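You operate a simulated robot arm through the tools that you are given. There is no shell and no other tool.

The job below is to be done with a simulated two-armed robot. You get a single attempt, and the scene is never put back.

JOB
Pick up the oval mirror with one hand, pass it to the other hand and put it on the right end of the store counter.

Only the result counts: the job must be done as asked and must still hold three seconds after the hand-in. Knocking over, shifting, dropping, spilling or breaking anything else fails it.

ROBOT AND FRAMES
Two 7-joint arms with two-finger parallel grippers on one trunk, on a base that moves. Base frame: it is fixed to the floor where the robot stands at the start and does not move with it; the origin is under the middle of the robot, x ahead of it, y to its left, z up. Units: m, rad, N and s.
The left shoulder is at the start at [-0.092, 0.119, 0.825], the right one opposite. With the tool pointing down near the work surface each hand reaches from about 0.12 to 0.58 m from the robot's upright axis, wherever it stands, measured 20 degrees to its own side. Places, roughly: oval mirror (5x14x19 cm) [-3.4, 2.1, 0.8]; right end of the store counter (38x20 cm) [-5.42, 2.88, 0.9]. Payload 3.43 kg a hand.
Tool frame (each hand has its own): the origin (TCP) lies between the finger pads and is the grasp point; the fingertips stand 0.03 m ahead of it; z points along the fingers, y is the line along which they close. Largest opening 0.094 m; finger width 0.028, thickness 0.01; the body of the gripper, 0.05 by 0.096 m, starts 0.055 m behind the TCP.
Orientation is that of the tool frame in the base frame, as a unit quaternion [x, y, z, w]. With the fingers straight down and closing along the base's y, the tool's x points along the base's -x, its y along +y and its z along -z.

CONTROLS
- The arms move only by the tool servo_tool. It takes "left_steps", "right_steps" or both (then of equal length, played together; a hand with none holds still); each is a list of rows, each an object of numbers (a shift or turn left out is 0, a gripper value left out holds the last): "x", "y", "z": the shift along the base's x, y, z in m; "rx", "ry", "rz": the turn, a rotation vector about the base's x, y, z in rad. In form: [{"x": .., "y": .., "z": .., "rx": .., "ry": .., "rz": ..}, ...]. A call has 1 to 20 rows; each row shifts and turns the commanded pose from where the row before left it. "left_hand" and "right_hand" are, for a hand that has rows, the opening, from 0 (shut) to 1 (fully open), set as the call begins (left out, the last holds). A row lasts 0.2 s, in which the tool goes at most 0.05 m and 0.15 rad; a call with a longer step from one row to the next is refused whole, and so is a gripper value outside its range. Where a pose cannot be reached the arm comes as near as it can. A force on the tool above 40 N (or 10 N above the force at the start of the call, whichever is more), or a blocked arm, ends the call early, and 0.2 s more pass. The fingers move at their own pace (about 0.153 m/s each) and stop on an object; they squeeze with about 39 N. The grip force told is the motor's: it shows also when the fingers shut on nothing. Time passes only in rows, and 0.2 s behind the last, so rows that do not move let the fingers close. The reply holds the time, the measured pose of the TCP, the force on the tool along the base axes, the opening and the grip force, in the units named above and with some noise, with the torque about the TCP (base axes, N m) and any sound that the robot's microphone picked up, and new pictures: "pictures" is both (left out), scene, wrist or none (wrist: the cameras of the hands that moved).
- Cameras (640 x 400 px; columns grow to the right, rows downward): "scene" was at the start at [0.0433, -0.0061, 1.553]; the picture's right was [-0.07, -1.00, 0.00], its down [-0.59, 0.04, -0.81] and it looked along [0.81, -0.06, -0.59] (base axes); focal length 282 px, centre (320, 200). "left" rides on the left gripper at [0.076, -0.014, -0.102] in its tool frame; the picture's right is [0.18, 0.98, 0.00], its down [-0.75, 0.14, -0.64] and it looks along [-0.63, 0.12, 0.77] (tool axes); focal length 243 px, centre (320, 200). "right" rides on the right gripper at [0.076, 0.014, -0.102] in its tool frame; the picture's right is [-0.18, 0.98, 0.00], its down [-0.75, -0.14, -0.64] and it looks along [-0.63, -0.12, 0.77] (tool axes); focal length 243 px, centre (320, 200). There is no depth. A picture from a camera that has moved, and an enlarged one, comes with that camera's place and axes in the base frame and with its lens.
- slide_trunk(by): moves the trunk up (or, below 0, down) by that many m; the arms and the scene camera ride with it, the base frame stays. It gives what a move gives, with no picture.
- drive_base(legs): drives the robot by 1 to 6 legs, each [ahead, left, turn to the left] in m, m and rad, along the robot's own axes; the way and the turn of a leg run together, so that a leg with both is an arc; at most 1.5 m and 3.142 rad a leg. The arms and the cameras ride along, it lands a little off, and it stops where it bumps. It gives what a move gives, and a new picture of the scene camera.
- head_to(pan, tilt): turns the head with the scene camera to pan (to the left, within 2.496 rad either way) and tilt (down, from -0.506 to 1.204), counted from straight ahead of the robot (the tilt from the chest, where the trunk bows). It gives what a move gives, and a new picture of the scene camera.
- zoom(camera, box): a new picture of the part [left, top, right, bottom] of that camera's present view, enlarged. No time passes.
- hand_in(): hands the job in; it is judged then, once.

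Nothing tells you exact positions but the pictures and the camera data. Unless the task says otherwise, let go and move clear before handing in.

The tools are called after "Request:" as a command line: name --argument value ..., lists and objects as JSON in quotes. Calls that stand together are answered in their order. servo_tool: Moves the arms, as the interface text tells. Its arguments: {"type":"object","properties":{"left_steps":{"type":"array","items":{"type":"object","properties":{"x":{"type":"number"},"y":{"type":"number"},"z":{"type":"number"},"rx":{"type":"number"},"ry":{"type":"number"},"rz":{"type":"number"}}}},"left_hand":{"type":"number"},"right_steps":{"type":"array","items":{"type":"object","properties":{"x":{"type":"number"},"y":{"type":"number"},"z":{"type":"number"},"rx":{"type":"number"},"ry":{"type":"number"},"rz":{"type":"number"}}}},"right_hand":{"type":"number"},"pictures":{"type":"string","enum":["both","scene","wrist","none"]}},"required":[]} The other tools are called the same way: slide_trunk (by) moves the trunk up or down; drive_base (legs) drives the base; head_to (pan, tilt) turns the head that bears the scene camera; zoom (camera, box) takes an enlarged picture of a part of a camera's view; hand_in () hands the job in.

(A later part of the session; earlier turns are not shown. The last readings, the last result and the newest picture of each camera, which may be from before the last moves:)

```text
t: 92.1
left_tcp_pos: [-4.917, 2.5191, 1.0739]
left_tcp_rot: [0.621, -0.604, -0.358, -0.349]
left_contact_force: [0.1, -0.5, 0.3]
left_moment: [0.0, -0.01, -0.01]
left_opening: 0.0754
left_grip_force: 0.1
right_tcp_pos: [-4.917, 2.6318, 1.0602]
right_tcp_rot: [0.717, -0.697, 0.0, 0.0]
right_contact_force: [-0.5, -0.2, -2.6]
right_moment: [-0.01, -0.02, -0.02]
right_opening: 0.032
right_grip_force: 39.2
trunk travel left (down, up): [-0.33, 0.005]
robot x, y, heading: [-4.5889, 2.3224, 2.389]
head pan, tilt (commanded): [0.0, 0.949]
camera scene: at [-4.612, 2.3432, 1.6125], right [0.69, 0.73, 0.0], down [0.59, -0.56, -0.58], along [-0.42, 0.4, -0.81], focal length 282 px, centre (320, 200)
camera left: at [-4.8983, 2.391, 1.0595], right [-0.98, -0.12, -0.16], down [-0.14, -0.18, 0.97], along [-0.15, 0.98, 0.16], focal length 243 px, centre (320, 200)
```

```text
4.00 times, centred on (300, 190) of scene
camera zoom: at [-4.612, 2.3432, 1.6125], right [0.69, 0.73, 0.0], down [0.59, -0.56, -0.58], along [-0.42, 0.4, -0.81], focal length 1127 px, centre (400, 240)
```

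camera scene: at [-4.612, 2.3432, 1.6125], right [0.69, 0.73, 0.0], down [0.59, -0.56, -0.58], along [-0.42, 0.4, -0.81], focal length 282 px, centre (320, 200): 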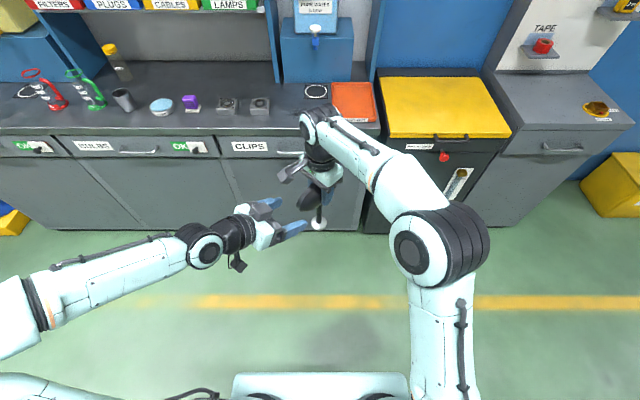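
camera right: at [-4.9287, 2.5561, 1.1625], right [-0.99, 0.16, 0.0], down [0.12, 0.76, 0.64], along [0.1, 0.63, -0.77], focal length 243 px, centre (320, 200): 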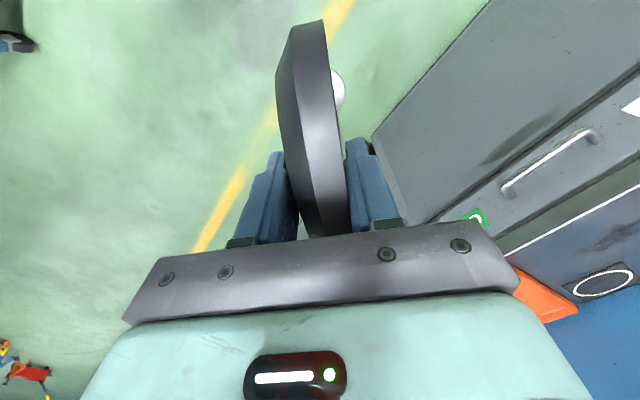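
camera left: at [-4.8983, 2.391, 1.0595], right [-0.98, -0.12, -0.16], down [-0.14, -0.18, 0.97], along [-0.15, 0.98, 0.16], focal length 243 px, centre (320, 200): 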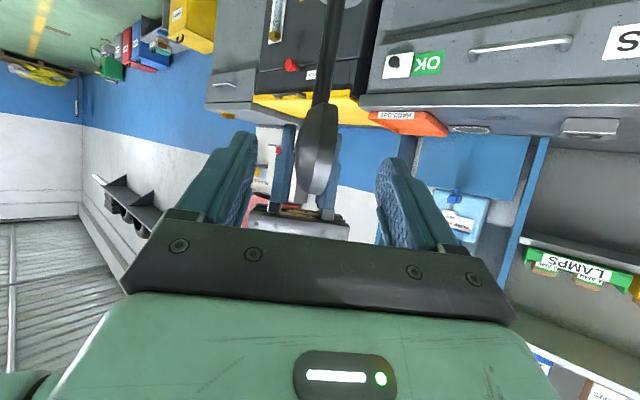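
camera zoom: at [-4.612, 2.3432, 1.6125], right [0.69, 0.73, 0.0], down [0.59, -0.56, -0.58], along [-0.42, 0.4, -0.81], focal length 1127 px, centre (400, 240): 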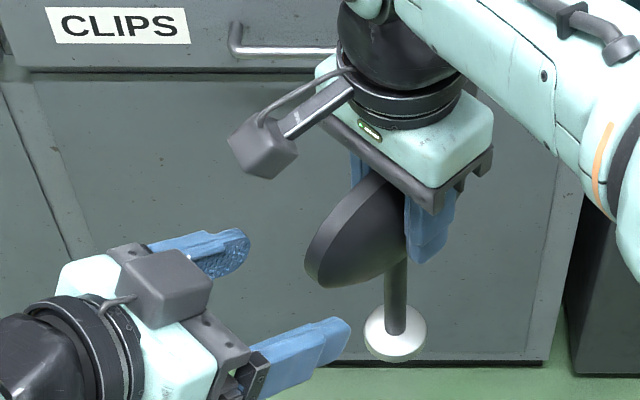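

Well centred between the left fingers, no overlap with the right hand's camera. Finishing the approach.

Request:
servo_tool --left_steps '[{"x": -0.0005, "y": 0.019, "z": -0.0112}, {"x": -0.0005, "y": 0.019, "z": -0.0112}, {"x": -0.0004, "y": 0.0175, "z": -0.0111}, {}]'

Request:
zoom --camera "left" --box '[220, 60, 420, 230]'

Request:
zoom --camera "scene" --box '[240, 140, 360, 240]'

Request:
zoom --camera "right" --box '[200, 0, 440, 240]'

```text
t: 93.1
left_tcp_pos: [-4.9181, 2.5742, 1.042]
left_tcp_rot: [0.621, -0.604, -0.358, -0.348]
left_contact_force: [0.1, 0.3, 0.6]
left_moment: [-0.01, -0.04, 0.02]
left_opening: 0.0752
left_grip_force: 0.1
right_tcp_pos: [-4.9167, 2.6327, 1.0609]
right_tcp_rot: [0.717, -0.697, 0.001, 0.0]
right_contact_force: [0.2, 1.0, -1.3]
right_moment: [-0.01, -0.02, -0.01]
right_opening: 0.0317
right_grip_force: 39.0
trunk travel left (down, up): [-0.33, 0.005]
robot x, y, heading: [-4.5921, 2.3219, 2.39]
head pan, tilt (commanded): [0.0, 0.949]
camera scene: at [-4.6119, 2.3437, 1.6126], right [0.69, 0.73, 0.0], down [0.59, -0.56, -0.58], along [-0.42, 0.4, -0.81], focal length 282 px, centre (320, 200)
camera left: at [-4.8992, 2.4462, 1.0269], right [-0.98, -0.12, -0.16], down [-0.14, -0.18, 0.97], along [-0.15, 0.98, 0.16], focal length 243 px, centre (320, 200)
```

scene: 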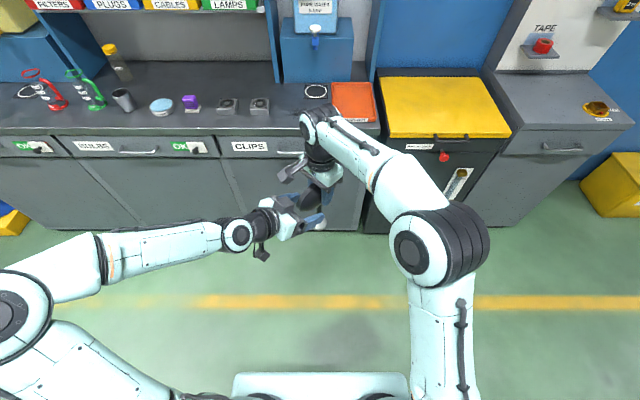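
left: 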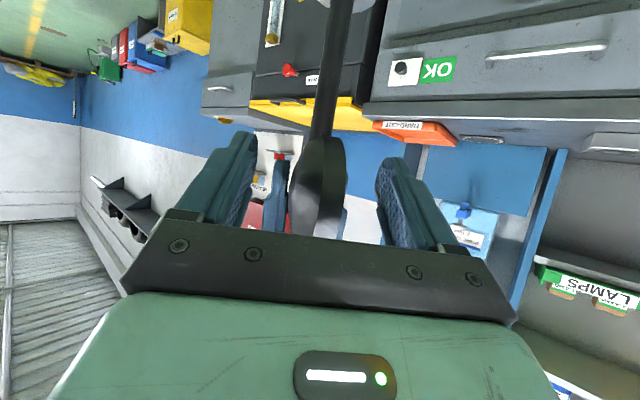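

```text
2.35 times, centred on (320, 145) of left
camera zoom: at [-4.8992, 2.4462, 1.0269], right [-0.98, -0.12, -0.16], down [-0.14, -0.18, 0.97], along [-0.15, 0.98, 0.16], focal length 571 px, centre (320, 329)
```

zoom: 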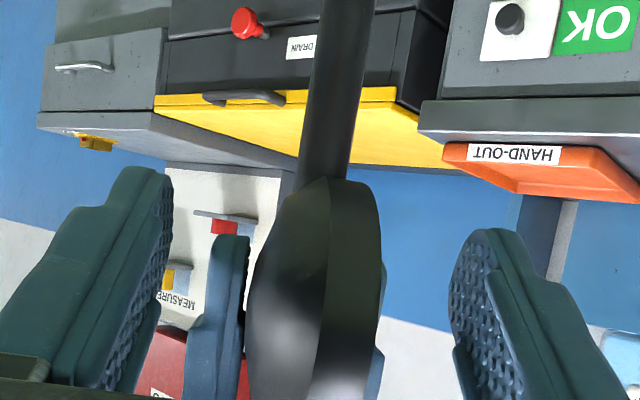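

```text
4.00 times, centred on (300, 190) of scene
camera zoom: at [-4.6119, 2.3437, 1.6126], right [0.69, 0.73, 0.0], down [0.59, -0.56, -0.58], along [-0.42, 0.4, -0.81], focal length 1127 px, centre (400, 240)
```

zoom: 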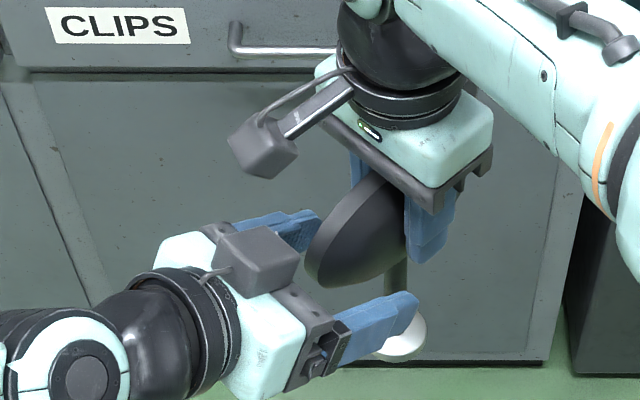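

```text
1.67 times, centred on (320, 120) of right
camera zoom: at [-4.9288, 2.5557, 1.1626], right [-0.99, 0.16, 0.0], down [0.12, 0.76, 0.64], along [0.1, 0.63, -0.77], focal length 404 px, centre (320, 333)
```

zoom: 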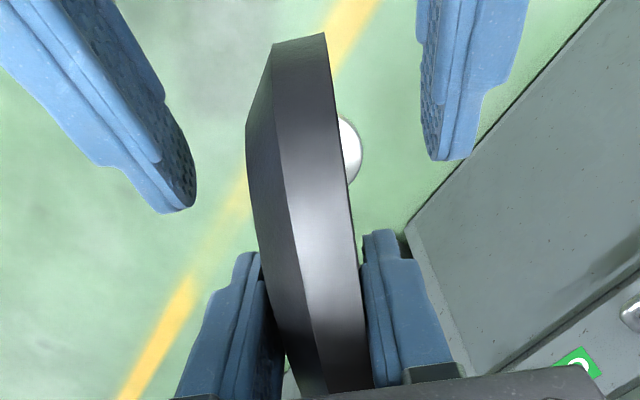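

Left fingers straddle the near rim with good overlap and stay clear of the right fingers. Closing the left hand.

Request:
servo_tool --left_steps '[{}, {}, {}, {}]' --left_hand 0 --pictures "wrist"

Request:
zoom --camera "right" --box '[200, 0, 440, 240]'

```text
t: 94.1
left_tcp_pos: [-4.9164, 2.5731, 1.0412]
left_tcp_rot: [0.621, -0.604, -0.357, -0.349]
left_contact_force: [3.3, 0.0, 1.5]
left_moment: [-0.03, -0.28, -0.88]
left_opening: 0.0291
left_grip_force: 39.5
right_tcp_pos: [-4.9168, 2.633, 1.061]
right_tcp_rot: [0.718, -0.696, 0.0, 0.001]
right_contact_force: [-3.9, 0.2, -3.5]
right_moment: [0.15, 0.34, 0.66]
right_opening: 0.032
right_grip_force: 39.2
trunk travel left (down, up): [-0.33, 0.005]
robot x, y, heading: [-4.5926, 2.3273, 2.391]
head pan, tilt (commanded): [0.0, 0.949]
camera left: at [-4.8987, 2.4462, 1.0269], right [-0.98, -0.12, -0.16], down [-0.14, -0.18, 0.97], along [-0.14, 0.98, 0.16], focal length 243 px, centre (320, 200)
```

left: 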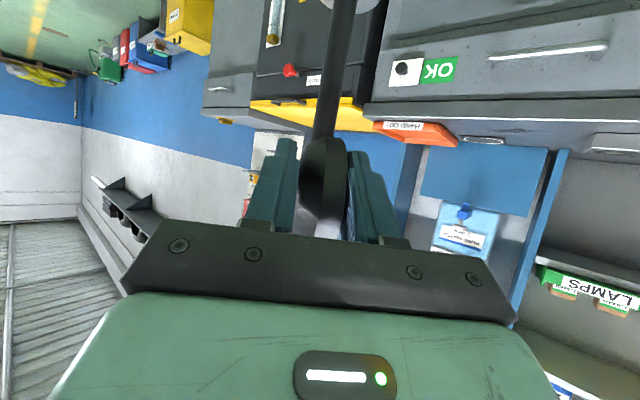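

```text
1.67 times, centred on (320, 120) of right
camera zoom: at [-4.9291, 2.5558, 1.1626], right [-0.99, 0.15, 0.0], down [0.12, 0.76, 0.64], along [0.1, 0.63, -0.77], focal length 404 px, centre (320, 333)
```

zoom: 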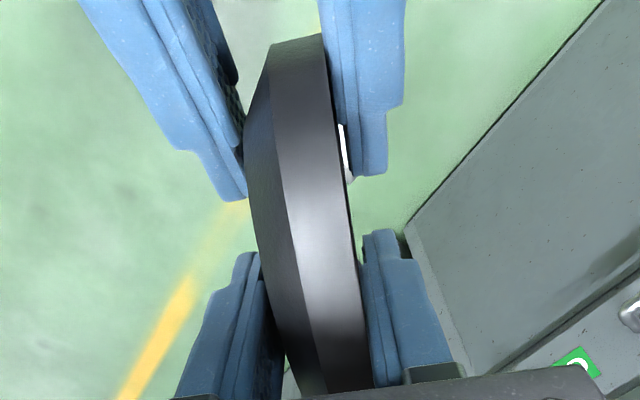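

Both hands hold the mirror (left 39.5 N, 2.9 cm). Now the right hand opens and rises clear.

Request:
servo_tool --right_steps '[{}, {}, {}]' --right_hand 0.75 --pictures "wrist"

```text
t: 94.9
left_tcp_pos: [-4.9166, 2.5737, 1.041]
left_tcp_rot: [0.621, -0.603, -0.358, -0.349]
left_contact_force: [-0.2, -0.2, -0.1]
left_moment: [-0.14, 0.0, 0.01]
left_opening: 0.0277
left_grip_force: 39.0
right_tcp_pos: [-4.9179, 2.6347, 1.0601]
right_tcp_rot: [0.718, -0.696, 0.0, 0.0]
right_contact_force: [-0.2, 0.6, 0.8]
right_moment: [0.01, 0.01, -0.01]
right_opening: 0.0705
right_grip_force: 0.0
trunk travel left (down, up): [-0.33, 0.005]
robot x, y, heading: [-4.5915, 2.3259, 2.381]
head pan, tilt (commanded): [0.0, 0.949]
camera right: at [-4.9289, 2.556, 1.1626], right [-0.99, 0.16, 0.0], down [0.12, 0.76, 0.64], along [0.1, 0.63, -0.77], focal length 243 px, centre (320, 200)
```

right: 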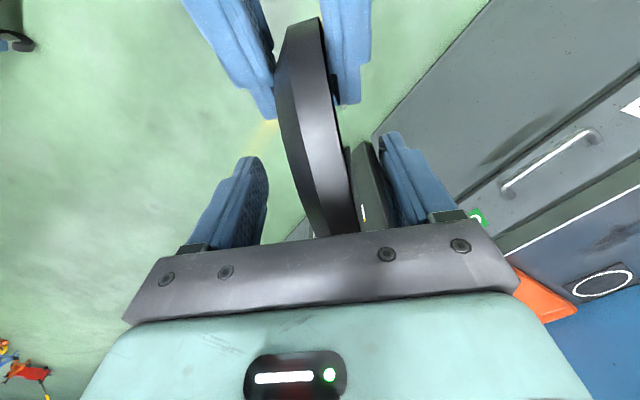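

Request:
servo_tool --right_steps '[{"z": 0.02}, {"z": 0.025}, {"z": 0.025}, {"z": 0.025}, {}]' --pictures "both"

Request:
zoom --camera "scene" --box '[220, 140, 380, 240]'

```text
t: 96.1
left_tcp_pos: [-4.9173, 2.5729, 1.0405]
left_tcp_rot: [0.622, -0.603, -0.358, -0.349]
left_contact_force: [-0.1, -0.1, 0.5]
left_moment: [-0.13, 0.0, -0.07]
left_opening: 0.0278
left_grip_force: 39.4
right_tcp_pos: [-4.9188, 2.6328, 1.1555]
right_tcp_rot: [0.717, -0.697, 0.0, 0.0]
right_contact_force: [0.3, 0.3, 0.4]
right_moment: [0.06, 0.01, -0.02]
right_opening: 0.0704
right_grip_force: 0.1
trunk travel left (down, up): [-0.33, 0.005]
robot x, y, heading: [-4.5886, 2.3267, 2.382]
head pan, tilt (commanded): [0.0, 0.949]
camera scene: at [-4.612, 2.344, 1.6126], right [0.69, 0.73, 0.0], down [0.59, -0.56, -0.58], along [-0.42, 0.4, -0.81], focal length 282 px, centre (320, 200)
camera right: at [-4.9306, 2.5555, 1.2577], right [-0.99, 0.16, 0.0], down [0.12, 0.76, 0.64], along [0.1, 0.63, -0.77], focal length 243 px, centre (320, 200)
```

scene: 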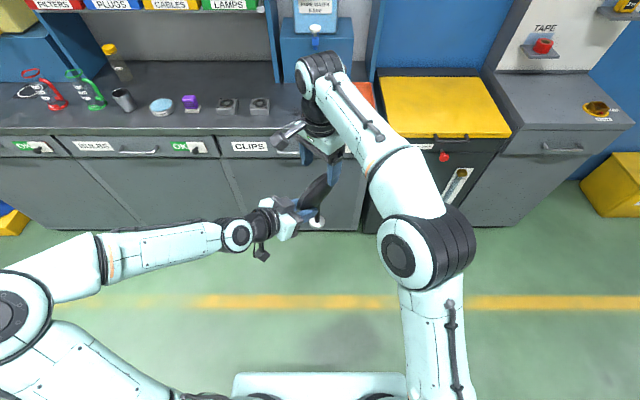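
right: 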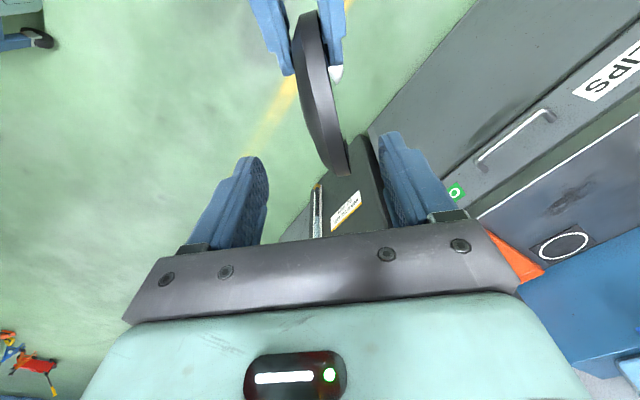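

```text
4.00 times, centred on (300, 190) of scene
camera zoom: at [-4.612, 2.344, 1.6126], right [0.69, 0.73, 0.0], down [0.59, -0.56, -0.58], along [-0.42, 0.4, -0.81], focal length 1127 px, centre (400, 240)
```

zoom: 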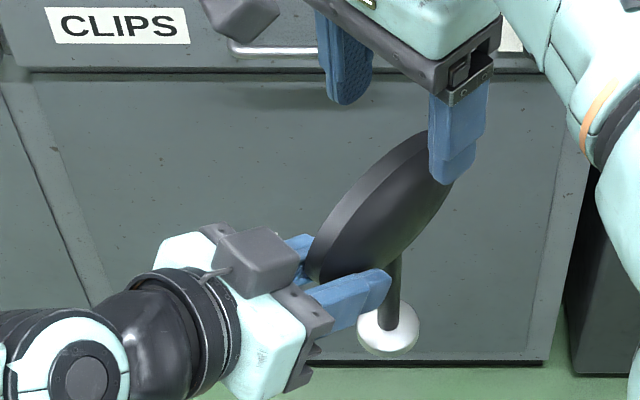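

The left hand alone now holds the mirror. I'll move the right hand away to its own side and then inspect how upright the mirror hangs.

Request:
servo_tool --right_steps '[{"x": 0.0361, "y": 0.0163, "rz": 0.1309}, {"x": 0.0361, "y": 0.0163, "rz": 0.1309}, {"x": 0.0361, "y": 0.0163, "rz": 0.1309}, {"x": 0.0361, "y": 0.0163, "rz": 0.1309}, {"x": 0.0361, "y": 0.0163, "rz": 0.1309}, {"x": 0.0361, "y": 0.0163, "rz": 0.1309}, {}]' --pictures "both"

Request:
zoom --camera "scene" --box '[220, 140, 380, 240]'

Request:
zoom --camera "left" --box '[160, 0, 480, 240]'

```text
t: 97.7
left_tcp_pos: [-4.9173, 2.5724, 1.0398]
left_tcp_rot: [0.621, -0.603, -0.358, -0.35]
left_contact_force: [-0.4, -0.8, -0.3]
left_moment: [-0.15, -0.05, 0.04]
left_opening: 0.0277
left_grip_force: 39.0
right_tcp_pos: [-4.7023, 2.7311, 1.1542]
right_tcp_rot: [0.93, -0.368, 0.001, 0.0]
right_contact_force: [-0.2, 0.5, -0.3]
right_moment: [0.02, 0.0, 0.0]
right_opening: 0.0706
right_grip_force: 0.0
trunk travel left (down, up): [-0.33, 0.005]
robot x, y, heading: [-4.5902, 2.3239, 2.392]
head pan, tilt (commanded): [0.0, 0.949]
camera scene: at [-4.6129, 2.3437, 1.6126], right [0.69, 0.73, 0.0], down [0.59, -0.56, -0.58], along [-0.42, 0.4, -0.81], focal length 282 px, centre (320, 200)
camera right: at [-4.6565, 2.6671, 1.2564], right [-0.81, -0.59, 0.0], down [-0.45, 0.62, 0.64], along [-0.38, 0.52, -0.77], focal length 243 px, centre (320, 200)
```

scene: 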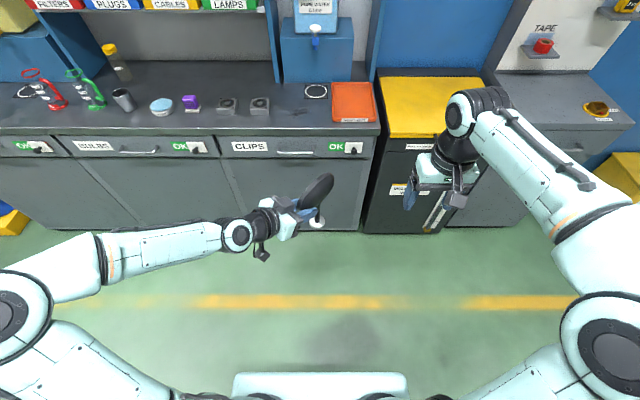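
right: 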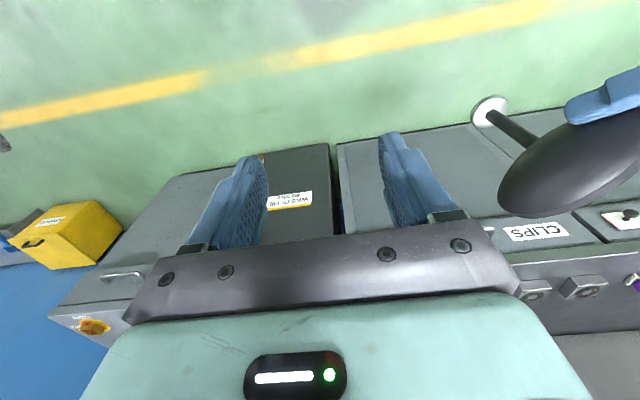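

```text
4.00 times, centred on (300, 190) of scene
camera zoom: at [-4.6129, 2.3437, 1.6126], right [0.69, 0.73, 0.0], down [0.59, -0.56, -0.58], along [-0.42, 0.4, -0.81], focal length 1127 px, centre (400, 240)
```

zoom: 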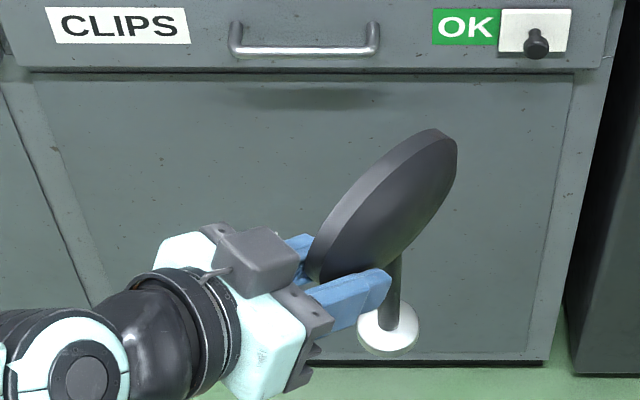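

```text
1.67 times, centred on (320, 120) of left
camera zoom: at [-4.8997, 2.4461, 1.0268], right [-0.98, -0.12, -0.16], down [-0.14, -0.18, 0.97], along [-0.15, 0.98, 0.16], focal length 404 px, centre (320, 333)
```

zoom: 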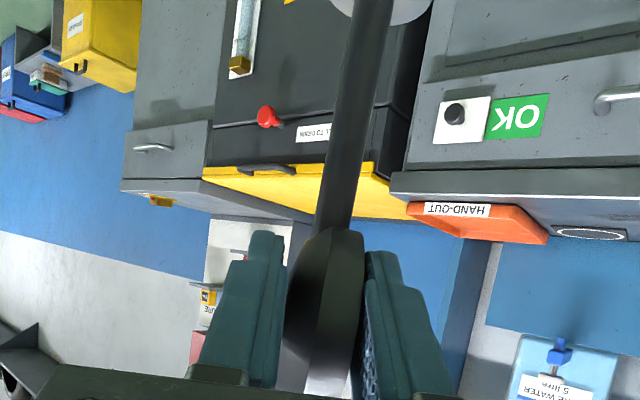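

The mirror hangs nearly upright in the left hand, foot near [-4.921, 2.624, 0.91]. I'll zoom to measure any tilt more precisely.

Request:
zoom --camera "right" --box '[440, 60, 640, 230]'

Request:
zoom --camera "scene" --box '[280, 160, 344, 240]'

```text
2.35 times, centred on (540, 145) of right
camera zoom: at [-4.6565, 2.6671, 1.2564], right [-0.81, -0.59, 0.0], down [-0.45, 0.62, 0.64], along [-0.38, 0.52, -0.77], focal length 571 px, centre (-198, 329)
```

zoom: 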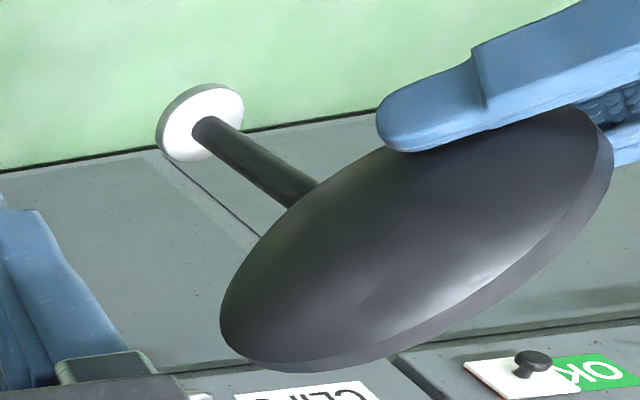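

```text
5.00 times, centred on (312, 200) of scene
camera zoom: at [-4.6129, 2.3437, 1.6126], right [0.69, 0.73, 0.0], down [0.59, -0.56, -0.58], along [-0.42, 0.4, -0.81], focal length 1409 px, centre (360, 200)
```

zoom: 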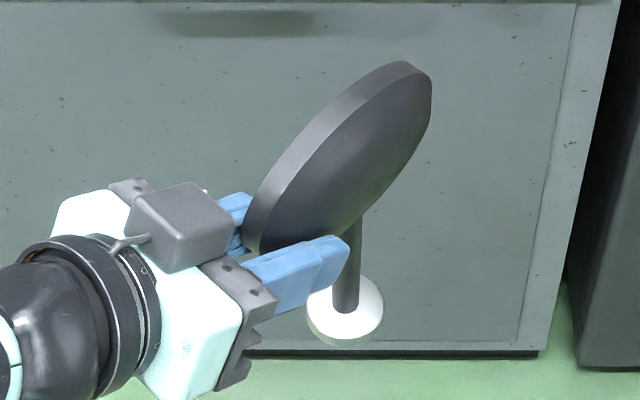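

The mirror leans about 4° about its plane axis; I'll straighten that while raising the left hand 10 cm for transit over the counter edge.

Request:
servo_tool --left_steps '[{"z": 0.02, "ry": -0.0175}, {"z": 0.03, "ry": -0.0175}, {"z": 0.03, "ry": -0.0175}, {"z": 0.03, "ry": -0.0175}, {}]' --pictures "none"

Request:
zoom --camera "right" --box '[420, 60, 640, 240]'

Request:
zoom --camera "scene" --box '[270, 130, 366, 230]'

```text
t: 98.9
left_tcp_pos: [-4.9191, 2.5744, 1.1519]
left_tcp_rot: [0.634, -0.591, -0.335, -0.369]
left_contact_force: [0.5, -0.7, -2.6]
left_moment: [-0.13, 0.0, -0.01]
left_opening: 0.0276
left_grip_force: 39.1
right_tcp_pos: [-4.7027, 2.7306, 1.1548]
right_tcp_rot: [0.929, -0.369, 0.0, 0.0]
right_contact_force: [-0.3, 0.0, 0.4]
right_moment: [0.02, 0.01, -0.01]
right_opening: 0.0705
right_grip_force: 0.0
trunk travel left (down, up): [-0.33, 0.005]
robot x, y, heading: [-4.5906, 2.3261, 2.386]
head pan, tilt (commanded): [0.0, 0.949]
```

```text
2.22 times, centred on (530, 150) of right
camera zoom: at [-4.6564, 2.6672, 1.2565], right [-0.81, -0.59, 0.0], down [-0.45, 0.62, 0.64], along [-0.38, 0.52, -0.77], focal length 539 px, centre (-147, 311)
```

zoom: 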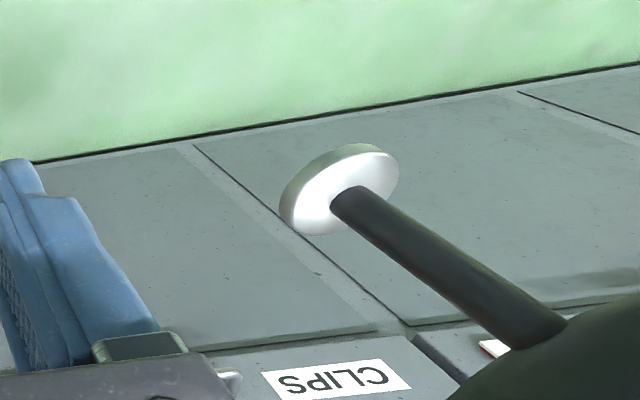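

```text
4.00 times, centred on (318, 180) of scene
camera zoom: at [-4.6122, 2.344, 1.6126], right [0.69, 0.73, 0.0], down [0.59, -0.56, -0.58], along [-0.42, 0.4, -0.81], focal length 1127 px, centre (328, 280)
```

zoom: 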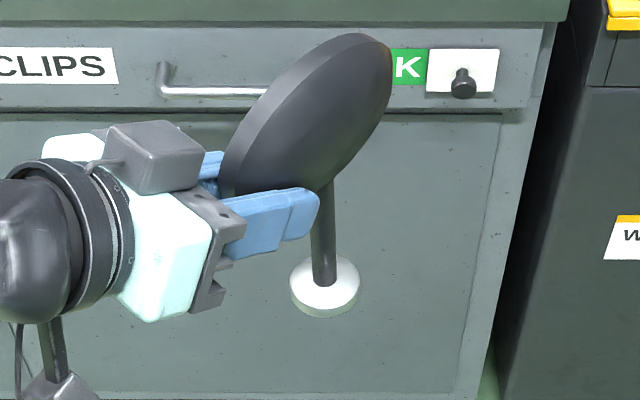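

The mirror is now upright within about 2°, foot bottom near z≈1.02. I'll drive toward the counter, stopping short to recheck.

Request:
drive_base --legs '[[0.4, 0.08, 0]]'

Request:
zoom --camera "scene" --box '[200, 60, 440, 210]'

```text
t: 101.4
left_tcp_pos: [-5.2662, 2.7875, 1.1506]
left_tcp_rot: [0.636, -0.589, -0.337, -0.368]
left_contact_force: [0.1, -0.3, -2.9]
left_moment: [-0.14, -0.02, 0.02]
left_opening: 0.0276
left_grip_force: 39.2
right_tcp_pos: [-5.051, 2.9445, 1.1539]
right_tcp_rot: [0.931, -0.366, 0.0, -0.001]
right_contact_force: [-0.2, -1.0, -0.4]
right_moment: [0.03, 0.01, 0.01]
right_opening: 0.0702
right_grip_force: 0.1
trunk travel left (down, up): [-0.33, 0.005]
robot x, y, heading: [-4.9389, 2.5392, 2.393]
head pan, tilt (commanded): [0.0, 0.949]
camera scene: at [-4.9595, 2.5588, 1.6124], right [0.68, 0.73, 0.0], down [0.6, -0.55, -0.58], along [-0.43, 0.4, -0.81], focal length 282 px, centre (320, 200)
```

scene: 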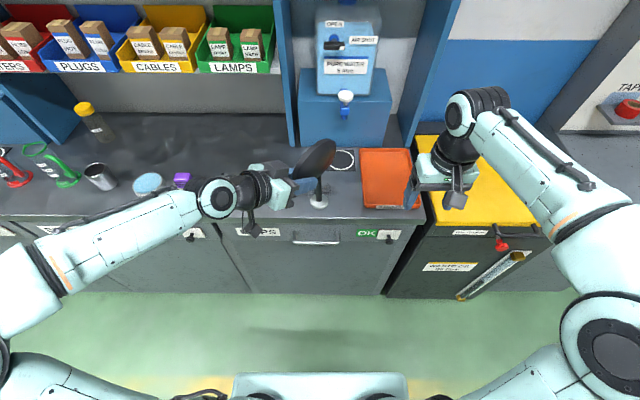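

```text
2.67 times, centred on (320, 135) of scene
camera zoom: at [-4.9595, 2.5588, 1.6124], right [0.68, 0.73, 0.0], down [0.6, -0.55, -0.58], along [-0.43, 0.4, -0.81], focal length 751 px, centre (320, 373)
```

zoom: 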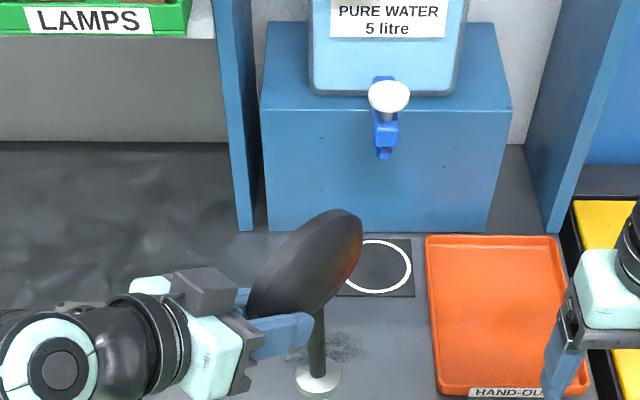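

The view confirms the free patch between grey box and tray; the foot is now about 14 cm short of it. I'll move the left arm forward the rest of the way at this height.

Request:
servo_tool --left_steps '[{"x": -0.0265, "y": 0.0218}, {"x": -0.0265, "y": 0.0218}, {"x": -0.0265, "y": 0.0218}, {"x": -0.0265, "y": 0.0217}, {}]'

Request:
zoom --camera "scene" --box '[240, 100, 400, 220]'

Request:
zoom --camera "right" --box '[380, 40, 640, 240]'

Request:
zoom --camera "left" --box '[160, 0, 480, 240]'

```text
t: 102.6
left_tcp_pos: [-5.3349, 2.8312, 1.1572]
left_tcp_rot: [0.636, -0.589, -0.337, -0.368]
left_contact_force: [0.0, 1.1, -1.7]
left_moment: [-0.16, 0.0, 0.0]
left_opening: 0.0273
left_grip_force: 39.0
left hand out of reach, approached as far as the arm can: row 2, 3, 4
right_tcp_pos: [-5.0521, 2.945, 1.1554]
right_tcp_rot: [0.931, -0.365, 0.0, 0.0]
right_contact_force: [-0.2, -0.2, -0.3]
right_moment: [0.0, 0.04, -0.02]
right_opening: 0.0704
right_grip_force: 0.0
trunk travel left (down, up): [-0.33, 0.005]
robot x, y, heading: [-4.9384, 2.5378, 2.395]
head pan, tilt (commanded): [0.0, 0.949]
camera scene: at [-4.9589, 2.5591, 1.6125], right [0.68, 0.73, 0.0], down [0.6, -0.55, -0.58], along [-0.43, 0.4, -0.81], focal length 282 px, centre (320, 200)
camera left: at [-5.3157, 2.7047, 1.1441], right [-0.97, -0.13, -0.23], down [-0.2, -0.18, 0.96], along [-0.16, 0.97, 0.15], focal length 243 px, centre (320, 200)
```

scene: 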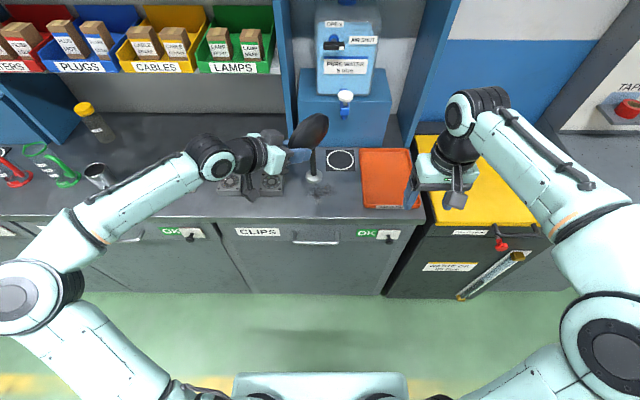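
left: 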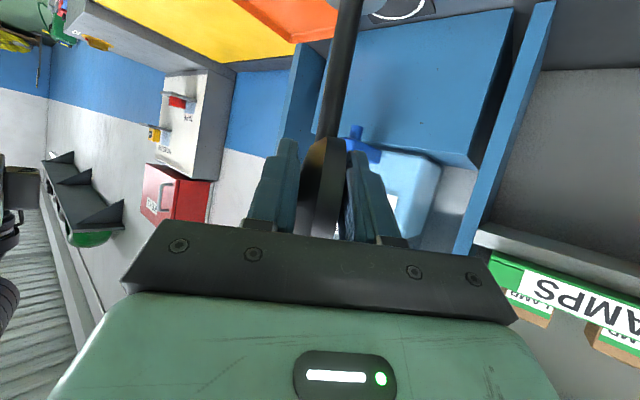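

```text
3.33 times, centred on (320, 160) of scene
camera zoom: at [-4.9589, 2.5591, 1.6125], right [0.68, 0.73, 0.0], down [0.6, -0.55, -0.58], along [-0.43, 0.4, -0.81], focal length 939 px, centre (320, 333)
```

zoom: 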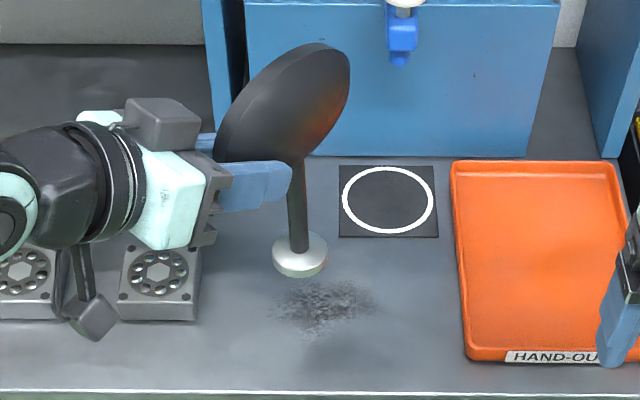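

```text
2.00 times, centred on (510, 140) of right
camera zoom: at [-5.0057, 2.8819, 1.2565], right [-0.8, -0.59, 0.0], down [-0.46, 0.62, 0.64], along [-0.38, 0.52, -0.77], focal length 485 px, centre (-60, 320)
```

zoom: 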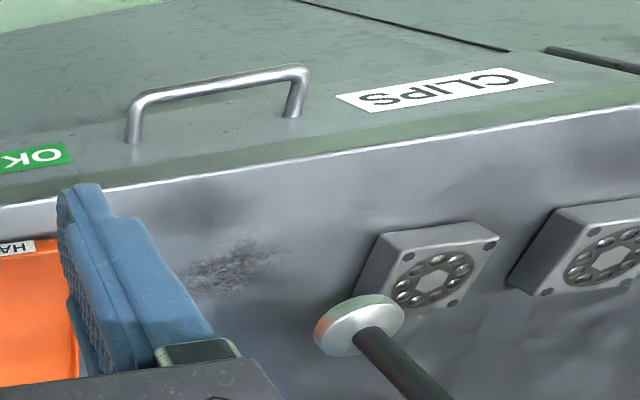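

```text
1.67 times, centred on (320, 120) of left
camera zoom: at [-5.3157, 2.7047, 1.1441], right [-0.97, -0.13, -0.23], down [-0.2, -0.18, 0.96], along [-0.16, 0.97, 0.15], focal length 404 px, centre (320, 333)
```

zoom: 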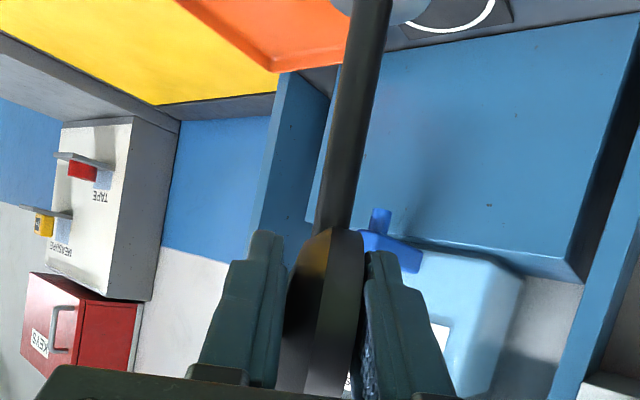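

The arm hit its forward reach at this height, leaving about 6 cm to go, so I'll let the base close that gap.

Request:
drive_base --legs '[[0.057, -0.015, 0]]'

Request:
zoom --camera "scene" --box '[240, 100, 400, 220]'

Request:
zoom --camera "right" --box '[380, 40, 640, 240]'

```text
t: 103.6
left_tcp_pos: [-5.3651, 2.8801, 1.1558]
left_tcp_rot: [0.635, -0.589, -0.337, -0.369]
left_contact_force: [-0.1, -0.5, -2.8]
left_moment: [-0.11, 0.04, -0.01]
left_opening: 0.0275
left_grip_force: 39.2
right_tcp_pos: [-5.0828, 2.9917, 1.1551]
right_tcp_rot: [0.931, -0.366, 0.0, 0.0]
right_contact_force: [0.1, 0.1, 0.4]
right_moment: [-0.03, -0.02, 0.01]
right_opening: 0.0705
right_grip_force: 0.1
trunk travel left (down, up): [-0.33, 0.005]
robot x, y, heading: [-4.9748, 2.5879, 2.389]
head pan, tilt (commanded): [0.0, 0.949]
camera scene: at [-4.9897, 2.6073, 1.6122], right [0.68, 0.73, 0.0], down [0.6, -0.55, -0.58], along [-0.43, 0.4, -0.81], focal length 282 px, centre (320, 200)
```

scene: 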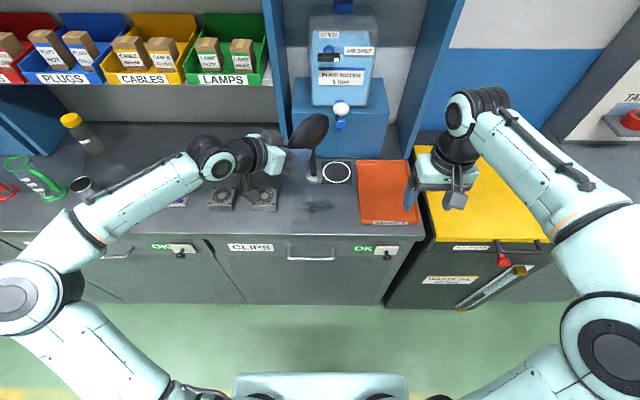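

```text
3.33 times, centred on (320, 160) of scene
camera zoom: at [-4.9897, 2.6073, 1.6122], right [0.68, 0.73, 0.0], down [0.6, -0.55, -0.58], along [-0.43, 0.4, -0.81], focal length 939 px, centre (320, 333)
```

zoom: 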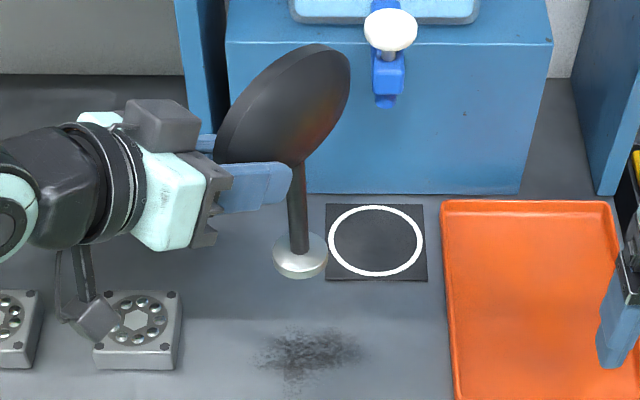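

```text
2.00 times, centred on (510, 140) of right
camera zoom: at [-5.0362, 2.93, 1.2561], right [-0.8, -0.59, 0.0], down [-0.46, 0.62, 0.64], along [-0.38, 0.52, -0.77], focal length 485 px, centre (-60, 320)
```

zoom: 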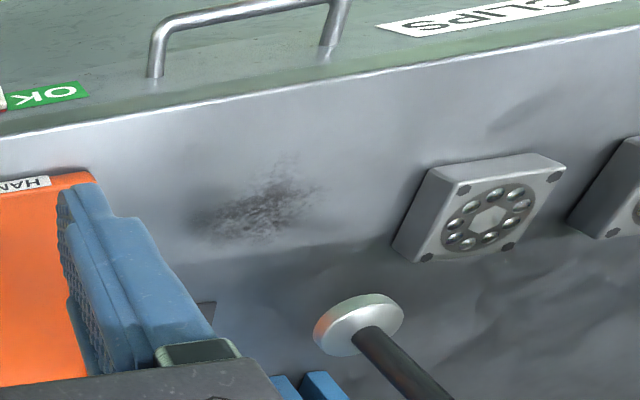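

The foot is directly over the free patch (between box and tray, clear of the mat). Descending most of the way now.

Request:
servo_tool --left_steps '[{"z": -0.025}, {"z": -0.025}, {"z": -0.025}, {"z": -0.02}, {}]'

Request:
zoom --camera "scene" --box '[240, 120, 400, 240]'

Request:
zoom --camera "right" --box '[380, 40, 640, 240]'

```text
t: 104.8
left_tcp_pos: [-5.3672, 2.8817, 1.0596]
left_tcp_rot: [0.636, -0.589, -0.337, -0.368]
left_contact_force: [-0.1, -0.3, -2.4]
left_moment: [-0.14, 0.0, 0.0]
left_opening: 0.0275
left_grip_force: 38.9
right_tcp_pos: [-5.0835, 2.9935, 1.1548]
right_tcp_rot: [0.931, -0.366, 0.0, 0.0]
right_contact_force: [-0.1, 0.0, -0.1]
right_moment: [-0.02, 0.06, 0.01]
right_opening: 0.0704
right_grip_force: 0.1
trunk travel left (down, up): [-0.33, 0.005]
robot x, y, heading: [-4.9703, 2.5866, 2.392]
head pan, tilt (commanded): [0.0, 0.949]
camera scene: at [-4.9906, 2.608, 1.6126], right [0.68, 0.73, 0.0], down [0.6, -0.55, -0.58], along [-0.43, 0.4, -0.81], focal length 282 px, centre (320, 200)
camera left: at [-5.3467, 2.7544, 1.0472], right [-0.97, -0.13, -0.23], down [-0.2, -0.18, 0.96], along [-0.16, 0.97, 0.15], focal length 243 px, centre (320, 200)
```

scene: 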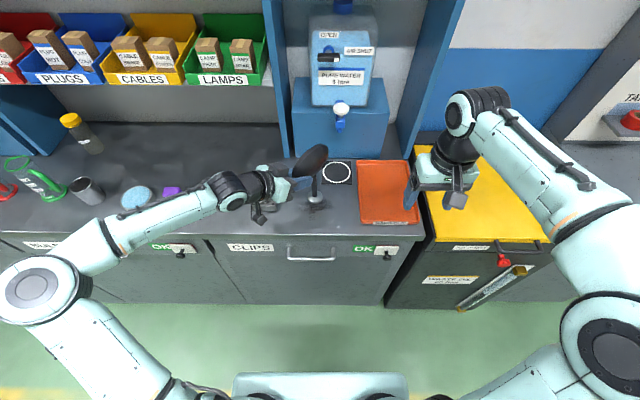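
left: 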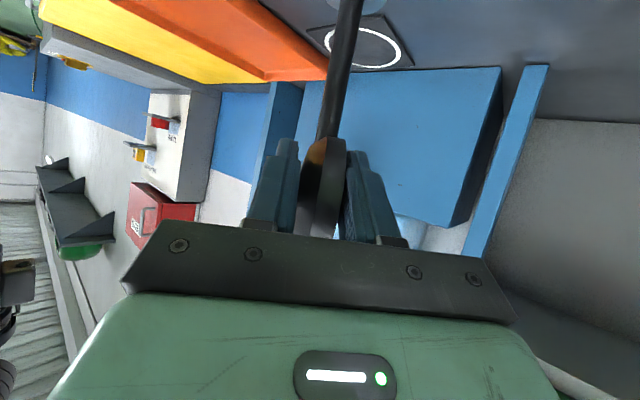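

```text
3.33 times, centred on (320, 180) of scene
camera zoom: at [-4.9906, 2.608, 1.6126], right [0.68, 0.73, 0.0], down [0.6, -0.55, -0.58], along [-0.43, 0.4, -0.81], focal length 939 px, centre (320, 267)
```

zoom: 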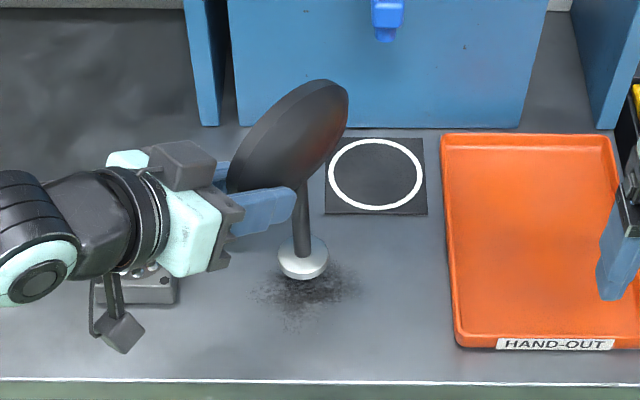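

```text
2.00 times, centred on (510, 140) of right
camera zoom: at [-5.0371, 2.9308, 1.2566], right [-0.8, -0.59, 0.0], down [-0.46, 0.62, 0.64], along [-0.38, 0.52, -0.77], focal length 485 px, centre (-60, 320)
```

zoom: 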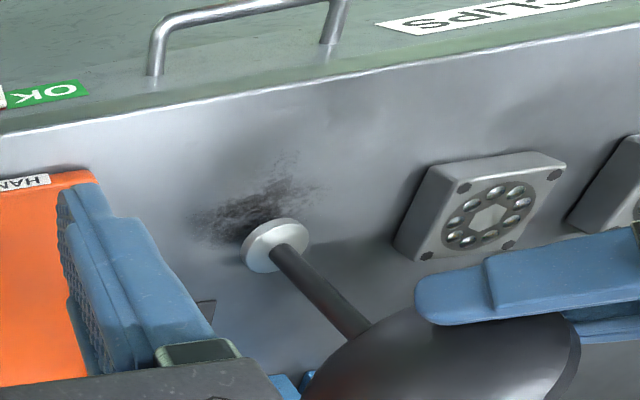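

About 2.5 cm to go and the stem looks plumb. Lowering slowly and watching the force.

Request:
servo_tool --left_steps '[{"z": -0.006}, {"z": -0.005}, {"z": -0.004}, {"z": -0.003}, {}]' --pictures "none"

Request:
zoom --camera "right" --box '[400, 100, 560, 200]'

```text
t: 106.0
left_tcp_pos: [-5.3657, 2.88, 1.0426]
left_tcp_rot: [0.636, -0.588, -0.337, -0.368]
left_contact_force: [-0.2, -0.4, -3.5]
left_moment: [-0.13, -0.02, -0.01]
left_opening: 0.0275
left_grip_force: 39.0
right_tcp_pos: [-5.0826, 2.9942, 1.1542]
right_tcp_rot: [0.931, -0.366, 0.0, -0.001]
right_contact_force: [0.1, -0.3, 0.4]
right_moment: [0.03, -0.02, -0.01]
right_opening: 0.0707
right_grip_force: 0.1
trunk travel left (down, up): [-0.33, 0.005]
robot x, y, heading: [-4.9704, 2.5848, 2.391]
head pan, tilt (commanded): [0.0, 0.949]
```

```text
4.00 times, centred on (480, 150) of right
camera zoom: at [-5.0372, 2.9306, 1.2566], right [-0.8, -0.59, 0.0], down [-0.46, 0.62, 0.64], along [-0.38, 0.52, -0.77], focal length 970 px, centre (-320, 400)
```

zoom: 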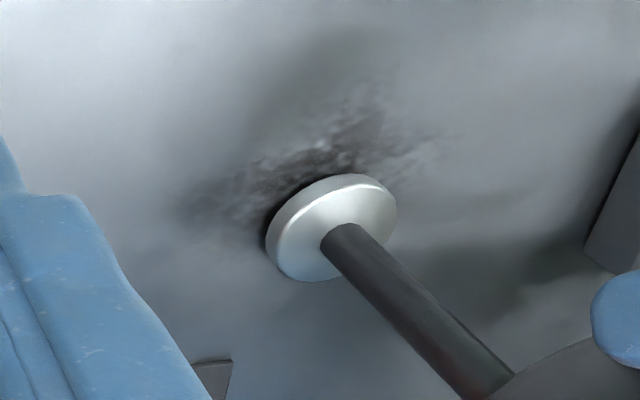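

Request:
servo_tool --left_steps '[{"z": -0.003}, {"z": -0.003}, {}]' --pictures "none"

Request:
zoom --camera "right" --box '[400, 100, 560, 200]'

```text
t: 106.8
left_tcp_pos: [-5.3668, 2.8805, 1.0382]
left_tcp_rot: [0.634, -0.588, -0.339, -0.369]
left_contact_force: [-0.7, -0.8, 5.0]
left_moment: [0.13, 0.25, 0.03]
left_opening: 0.0278
left_grip_force: 39.0
right_tcp_pos: [-5.0835, 2.9936, 1.1553]
right_tcp_rot: [0.931, -0.366, 0.0, 0.0]
right_contact_force: [-0.1, -0.4, 0.8]
right_moment: [-0.02, 0.03, 0.0]
right_opening: 0.0706
right_grip_force: 0.2
trunk travel left (down, up): [-0.33, 0.005]
robot x, y, heading: [-4.9654, 2.5897, 2.39]
head pan, tilt (commanded): [0.0, 0.949]
```

```text
4.00 times, centred on (480, 150) of right
camera zoom: at [-5.0369, 2.9302, 1.2569], right [-0.8, -0.59, 0.0], down [-0.46, 0.62, 0.64], along [-0.38, 0.52, -0.77], focal length 970 px, centre (-320, 400)
```

zoom: 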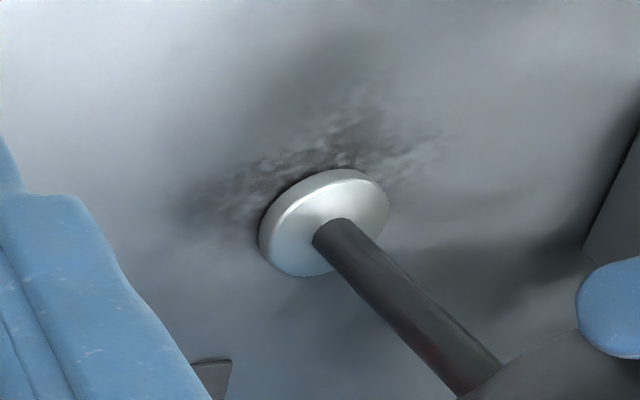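

Contact: the force flipped to +5 N, with the foot's far edge touching first. I'll level it a little with a small turn and watch the moments.

Request:
servo_tool --left_steps '[{"ry": 0.01, "x": -0.001}, {"ry": 0.01, "x": -0.001}, {}]' --pictures "none"

Request:
zoom --camera "right" --box '[400, 100, 560, 200]'

```text
t: 107.6
left_tcp_pos: [-5.3673, 2.8799, 1.0377]
left_tcp_rot: [0.631, -0.592, -0.344, -0.363]
left_contact_force: [2.7, 1.3, 5.4]
left_moment: [0.35, -0.16, -0.14]
left_opening: 0.0275
left_grip_force: 39.5
right_tcp_pos: [-5.0821, 2.9935, 1.1555]
right_tcp_rot: [0.931, -0.366, 0.0, 0.0]
right_contact_force: [0.4, 0.1, -0.3]
right_moment: [0.01, -0.02, -0.06]
right_opening: 0.0708
right_grip_force: 0.1
trunk travel left (down, up): [-0.33, 0.005]
robot x, y, heading: [-4.9677, 2.5899, 2.393]
head pan, tilt (commanded): [0.0, 0.949]
```

```text
4.00 times, centred on (480, 150) of right
camera zoom: at [-5.0363, 2.9304, 1.2568], right [-0.8, -0.59, 0.0], down [-0.46, 0.62, 0.64], along [-0.38, 0.52, -0.77], focal length 970 px, centre (-320, 400)
```

zoom: 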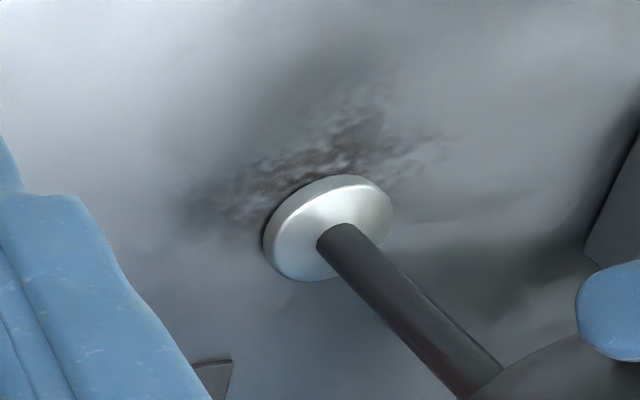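

Request:
servo_tool --left_steps '[{"ry": 0.01, "rx": -0.01, "z": 0.001}, {"x": 0.0005, "ry": 0.005, "rx": -0.005, "z": 0.0005}, {}]' --pictures "none"

Request:
zoom --camera "right" --box '[400, 100, 560, 200]'

```text
t: 108.4
left_tcp_pos: [-5.3688, 2.8795, 1.0384]
left_tcp_rot: [0.633, -0.597, -0.344, -0.353]
left_contact_force: [0.1, 1.3, 0.6]
left_moment: [0.25, 0.12, 0.03]
left_opening: 0.0275
left_grip_force: 38.6
right_tcp_pos: [-5.0835, 2.9938, 1.1545]
right_tcp_rot: [0.931, -0.366, 0.0, -0.001]
right_contact_force: [0.3, 0.5, -0.8]
right_moment: [-0.03, 0.03, -0.04]
right_opening: 0.0703
right_grip_force: 0.0
trunk travel left (down, up): [-0.33, 0.005]
robot x, y, heading: [-4.9725, 2.5903, 2.394]
head pan, tilt (commanded): [0.0, 0.949]
```

```text
4.00 times, centred on (480, 150) of right
camera zoom: at [-5.0371, 2.9306, 1.2566], right [-0.8, -0.59, 0.0], down [-0.46, 0.62, 0.64], along [-0.38, 0.52, -0.77], focal length 970 px, centre (-320, 400)
```

zoom: 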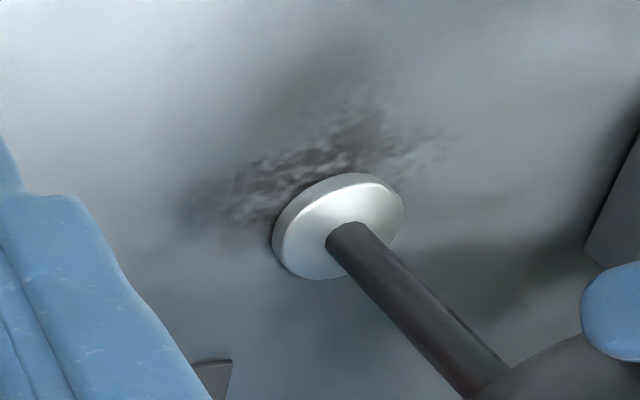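

Contact is light now (about weight only). I'll measure the lean from the scene and left cameras before the final levelling.

Request:
zoom --camera "scene" --box '[280, 140, 360, 220]'

Request:
zoom --camera "left" --box '[240, 0, 400, 160]'

Request:
zoom --camera "right" --box '[420, 100, 580, 260]'

```text
5.00 times, centred on (320, 180) of scene
camera zoom: at [-4.9906, 2.6078, 1.6126], right [0.68, 0.73, 0.0], down [0.6, -0.55, -0.58], along [-0.43, 0.4, -0.81], focal length 1409 px, centre (320, 300)
```

zoom: 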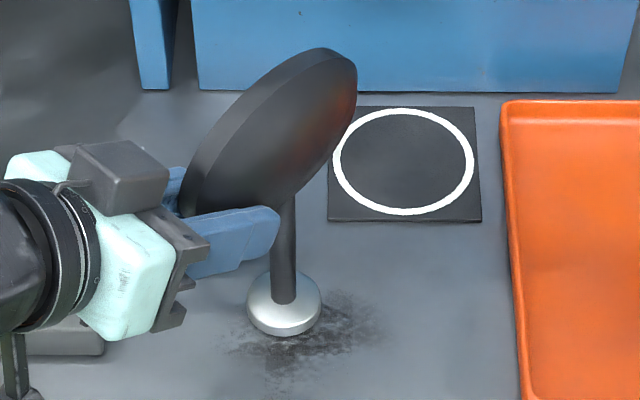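

```text
2.50 times, centred on (320, 80) of left
camera zoom: at [-5.3495, 2.753, 1.0274], right [-0.97, -0.13, -0.19], down [-0.17, -0.17, 0.97], along [-0.16, 0.98, 0.14], focal length 606 px, centre (320, 500)
```

zoom: 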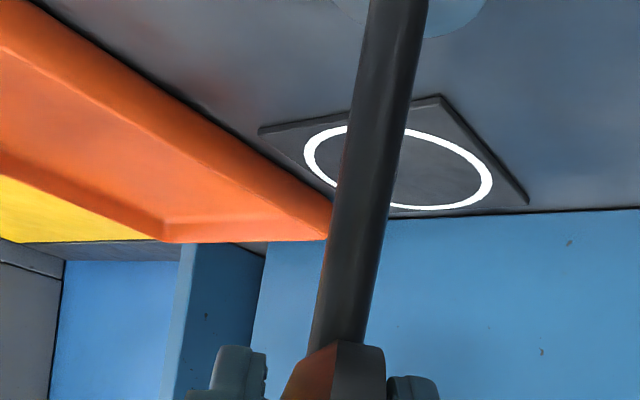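

```text
2.50 times, centred on (500, 180) of right
camera zoom: at [-5.0371, 2.9306, 1.2566], right [-0.8, -0.59, 0.0], down [-0.46, 0.62, 0.64], along [-0.38, 0.52, -0.77], focal length 606 px, centre (-130, 250)
```

zoom: 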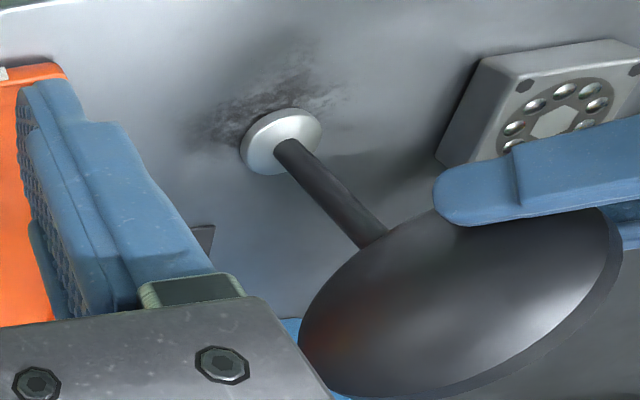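

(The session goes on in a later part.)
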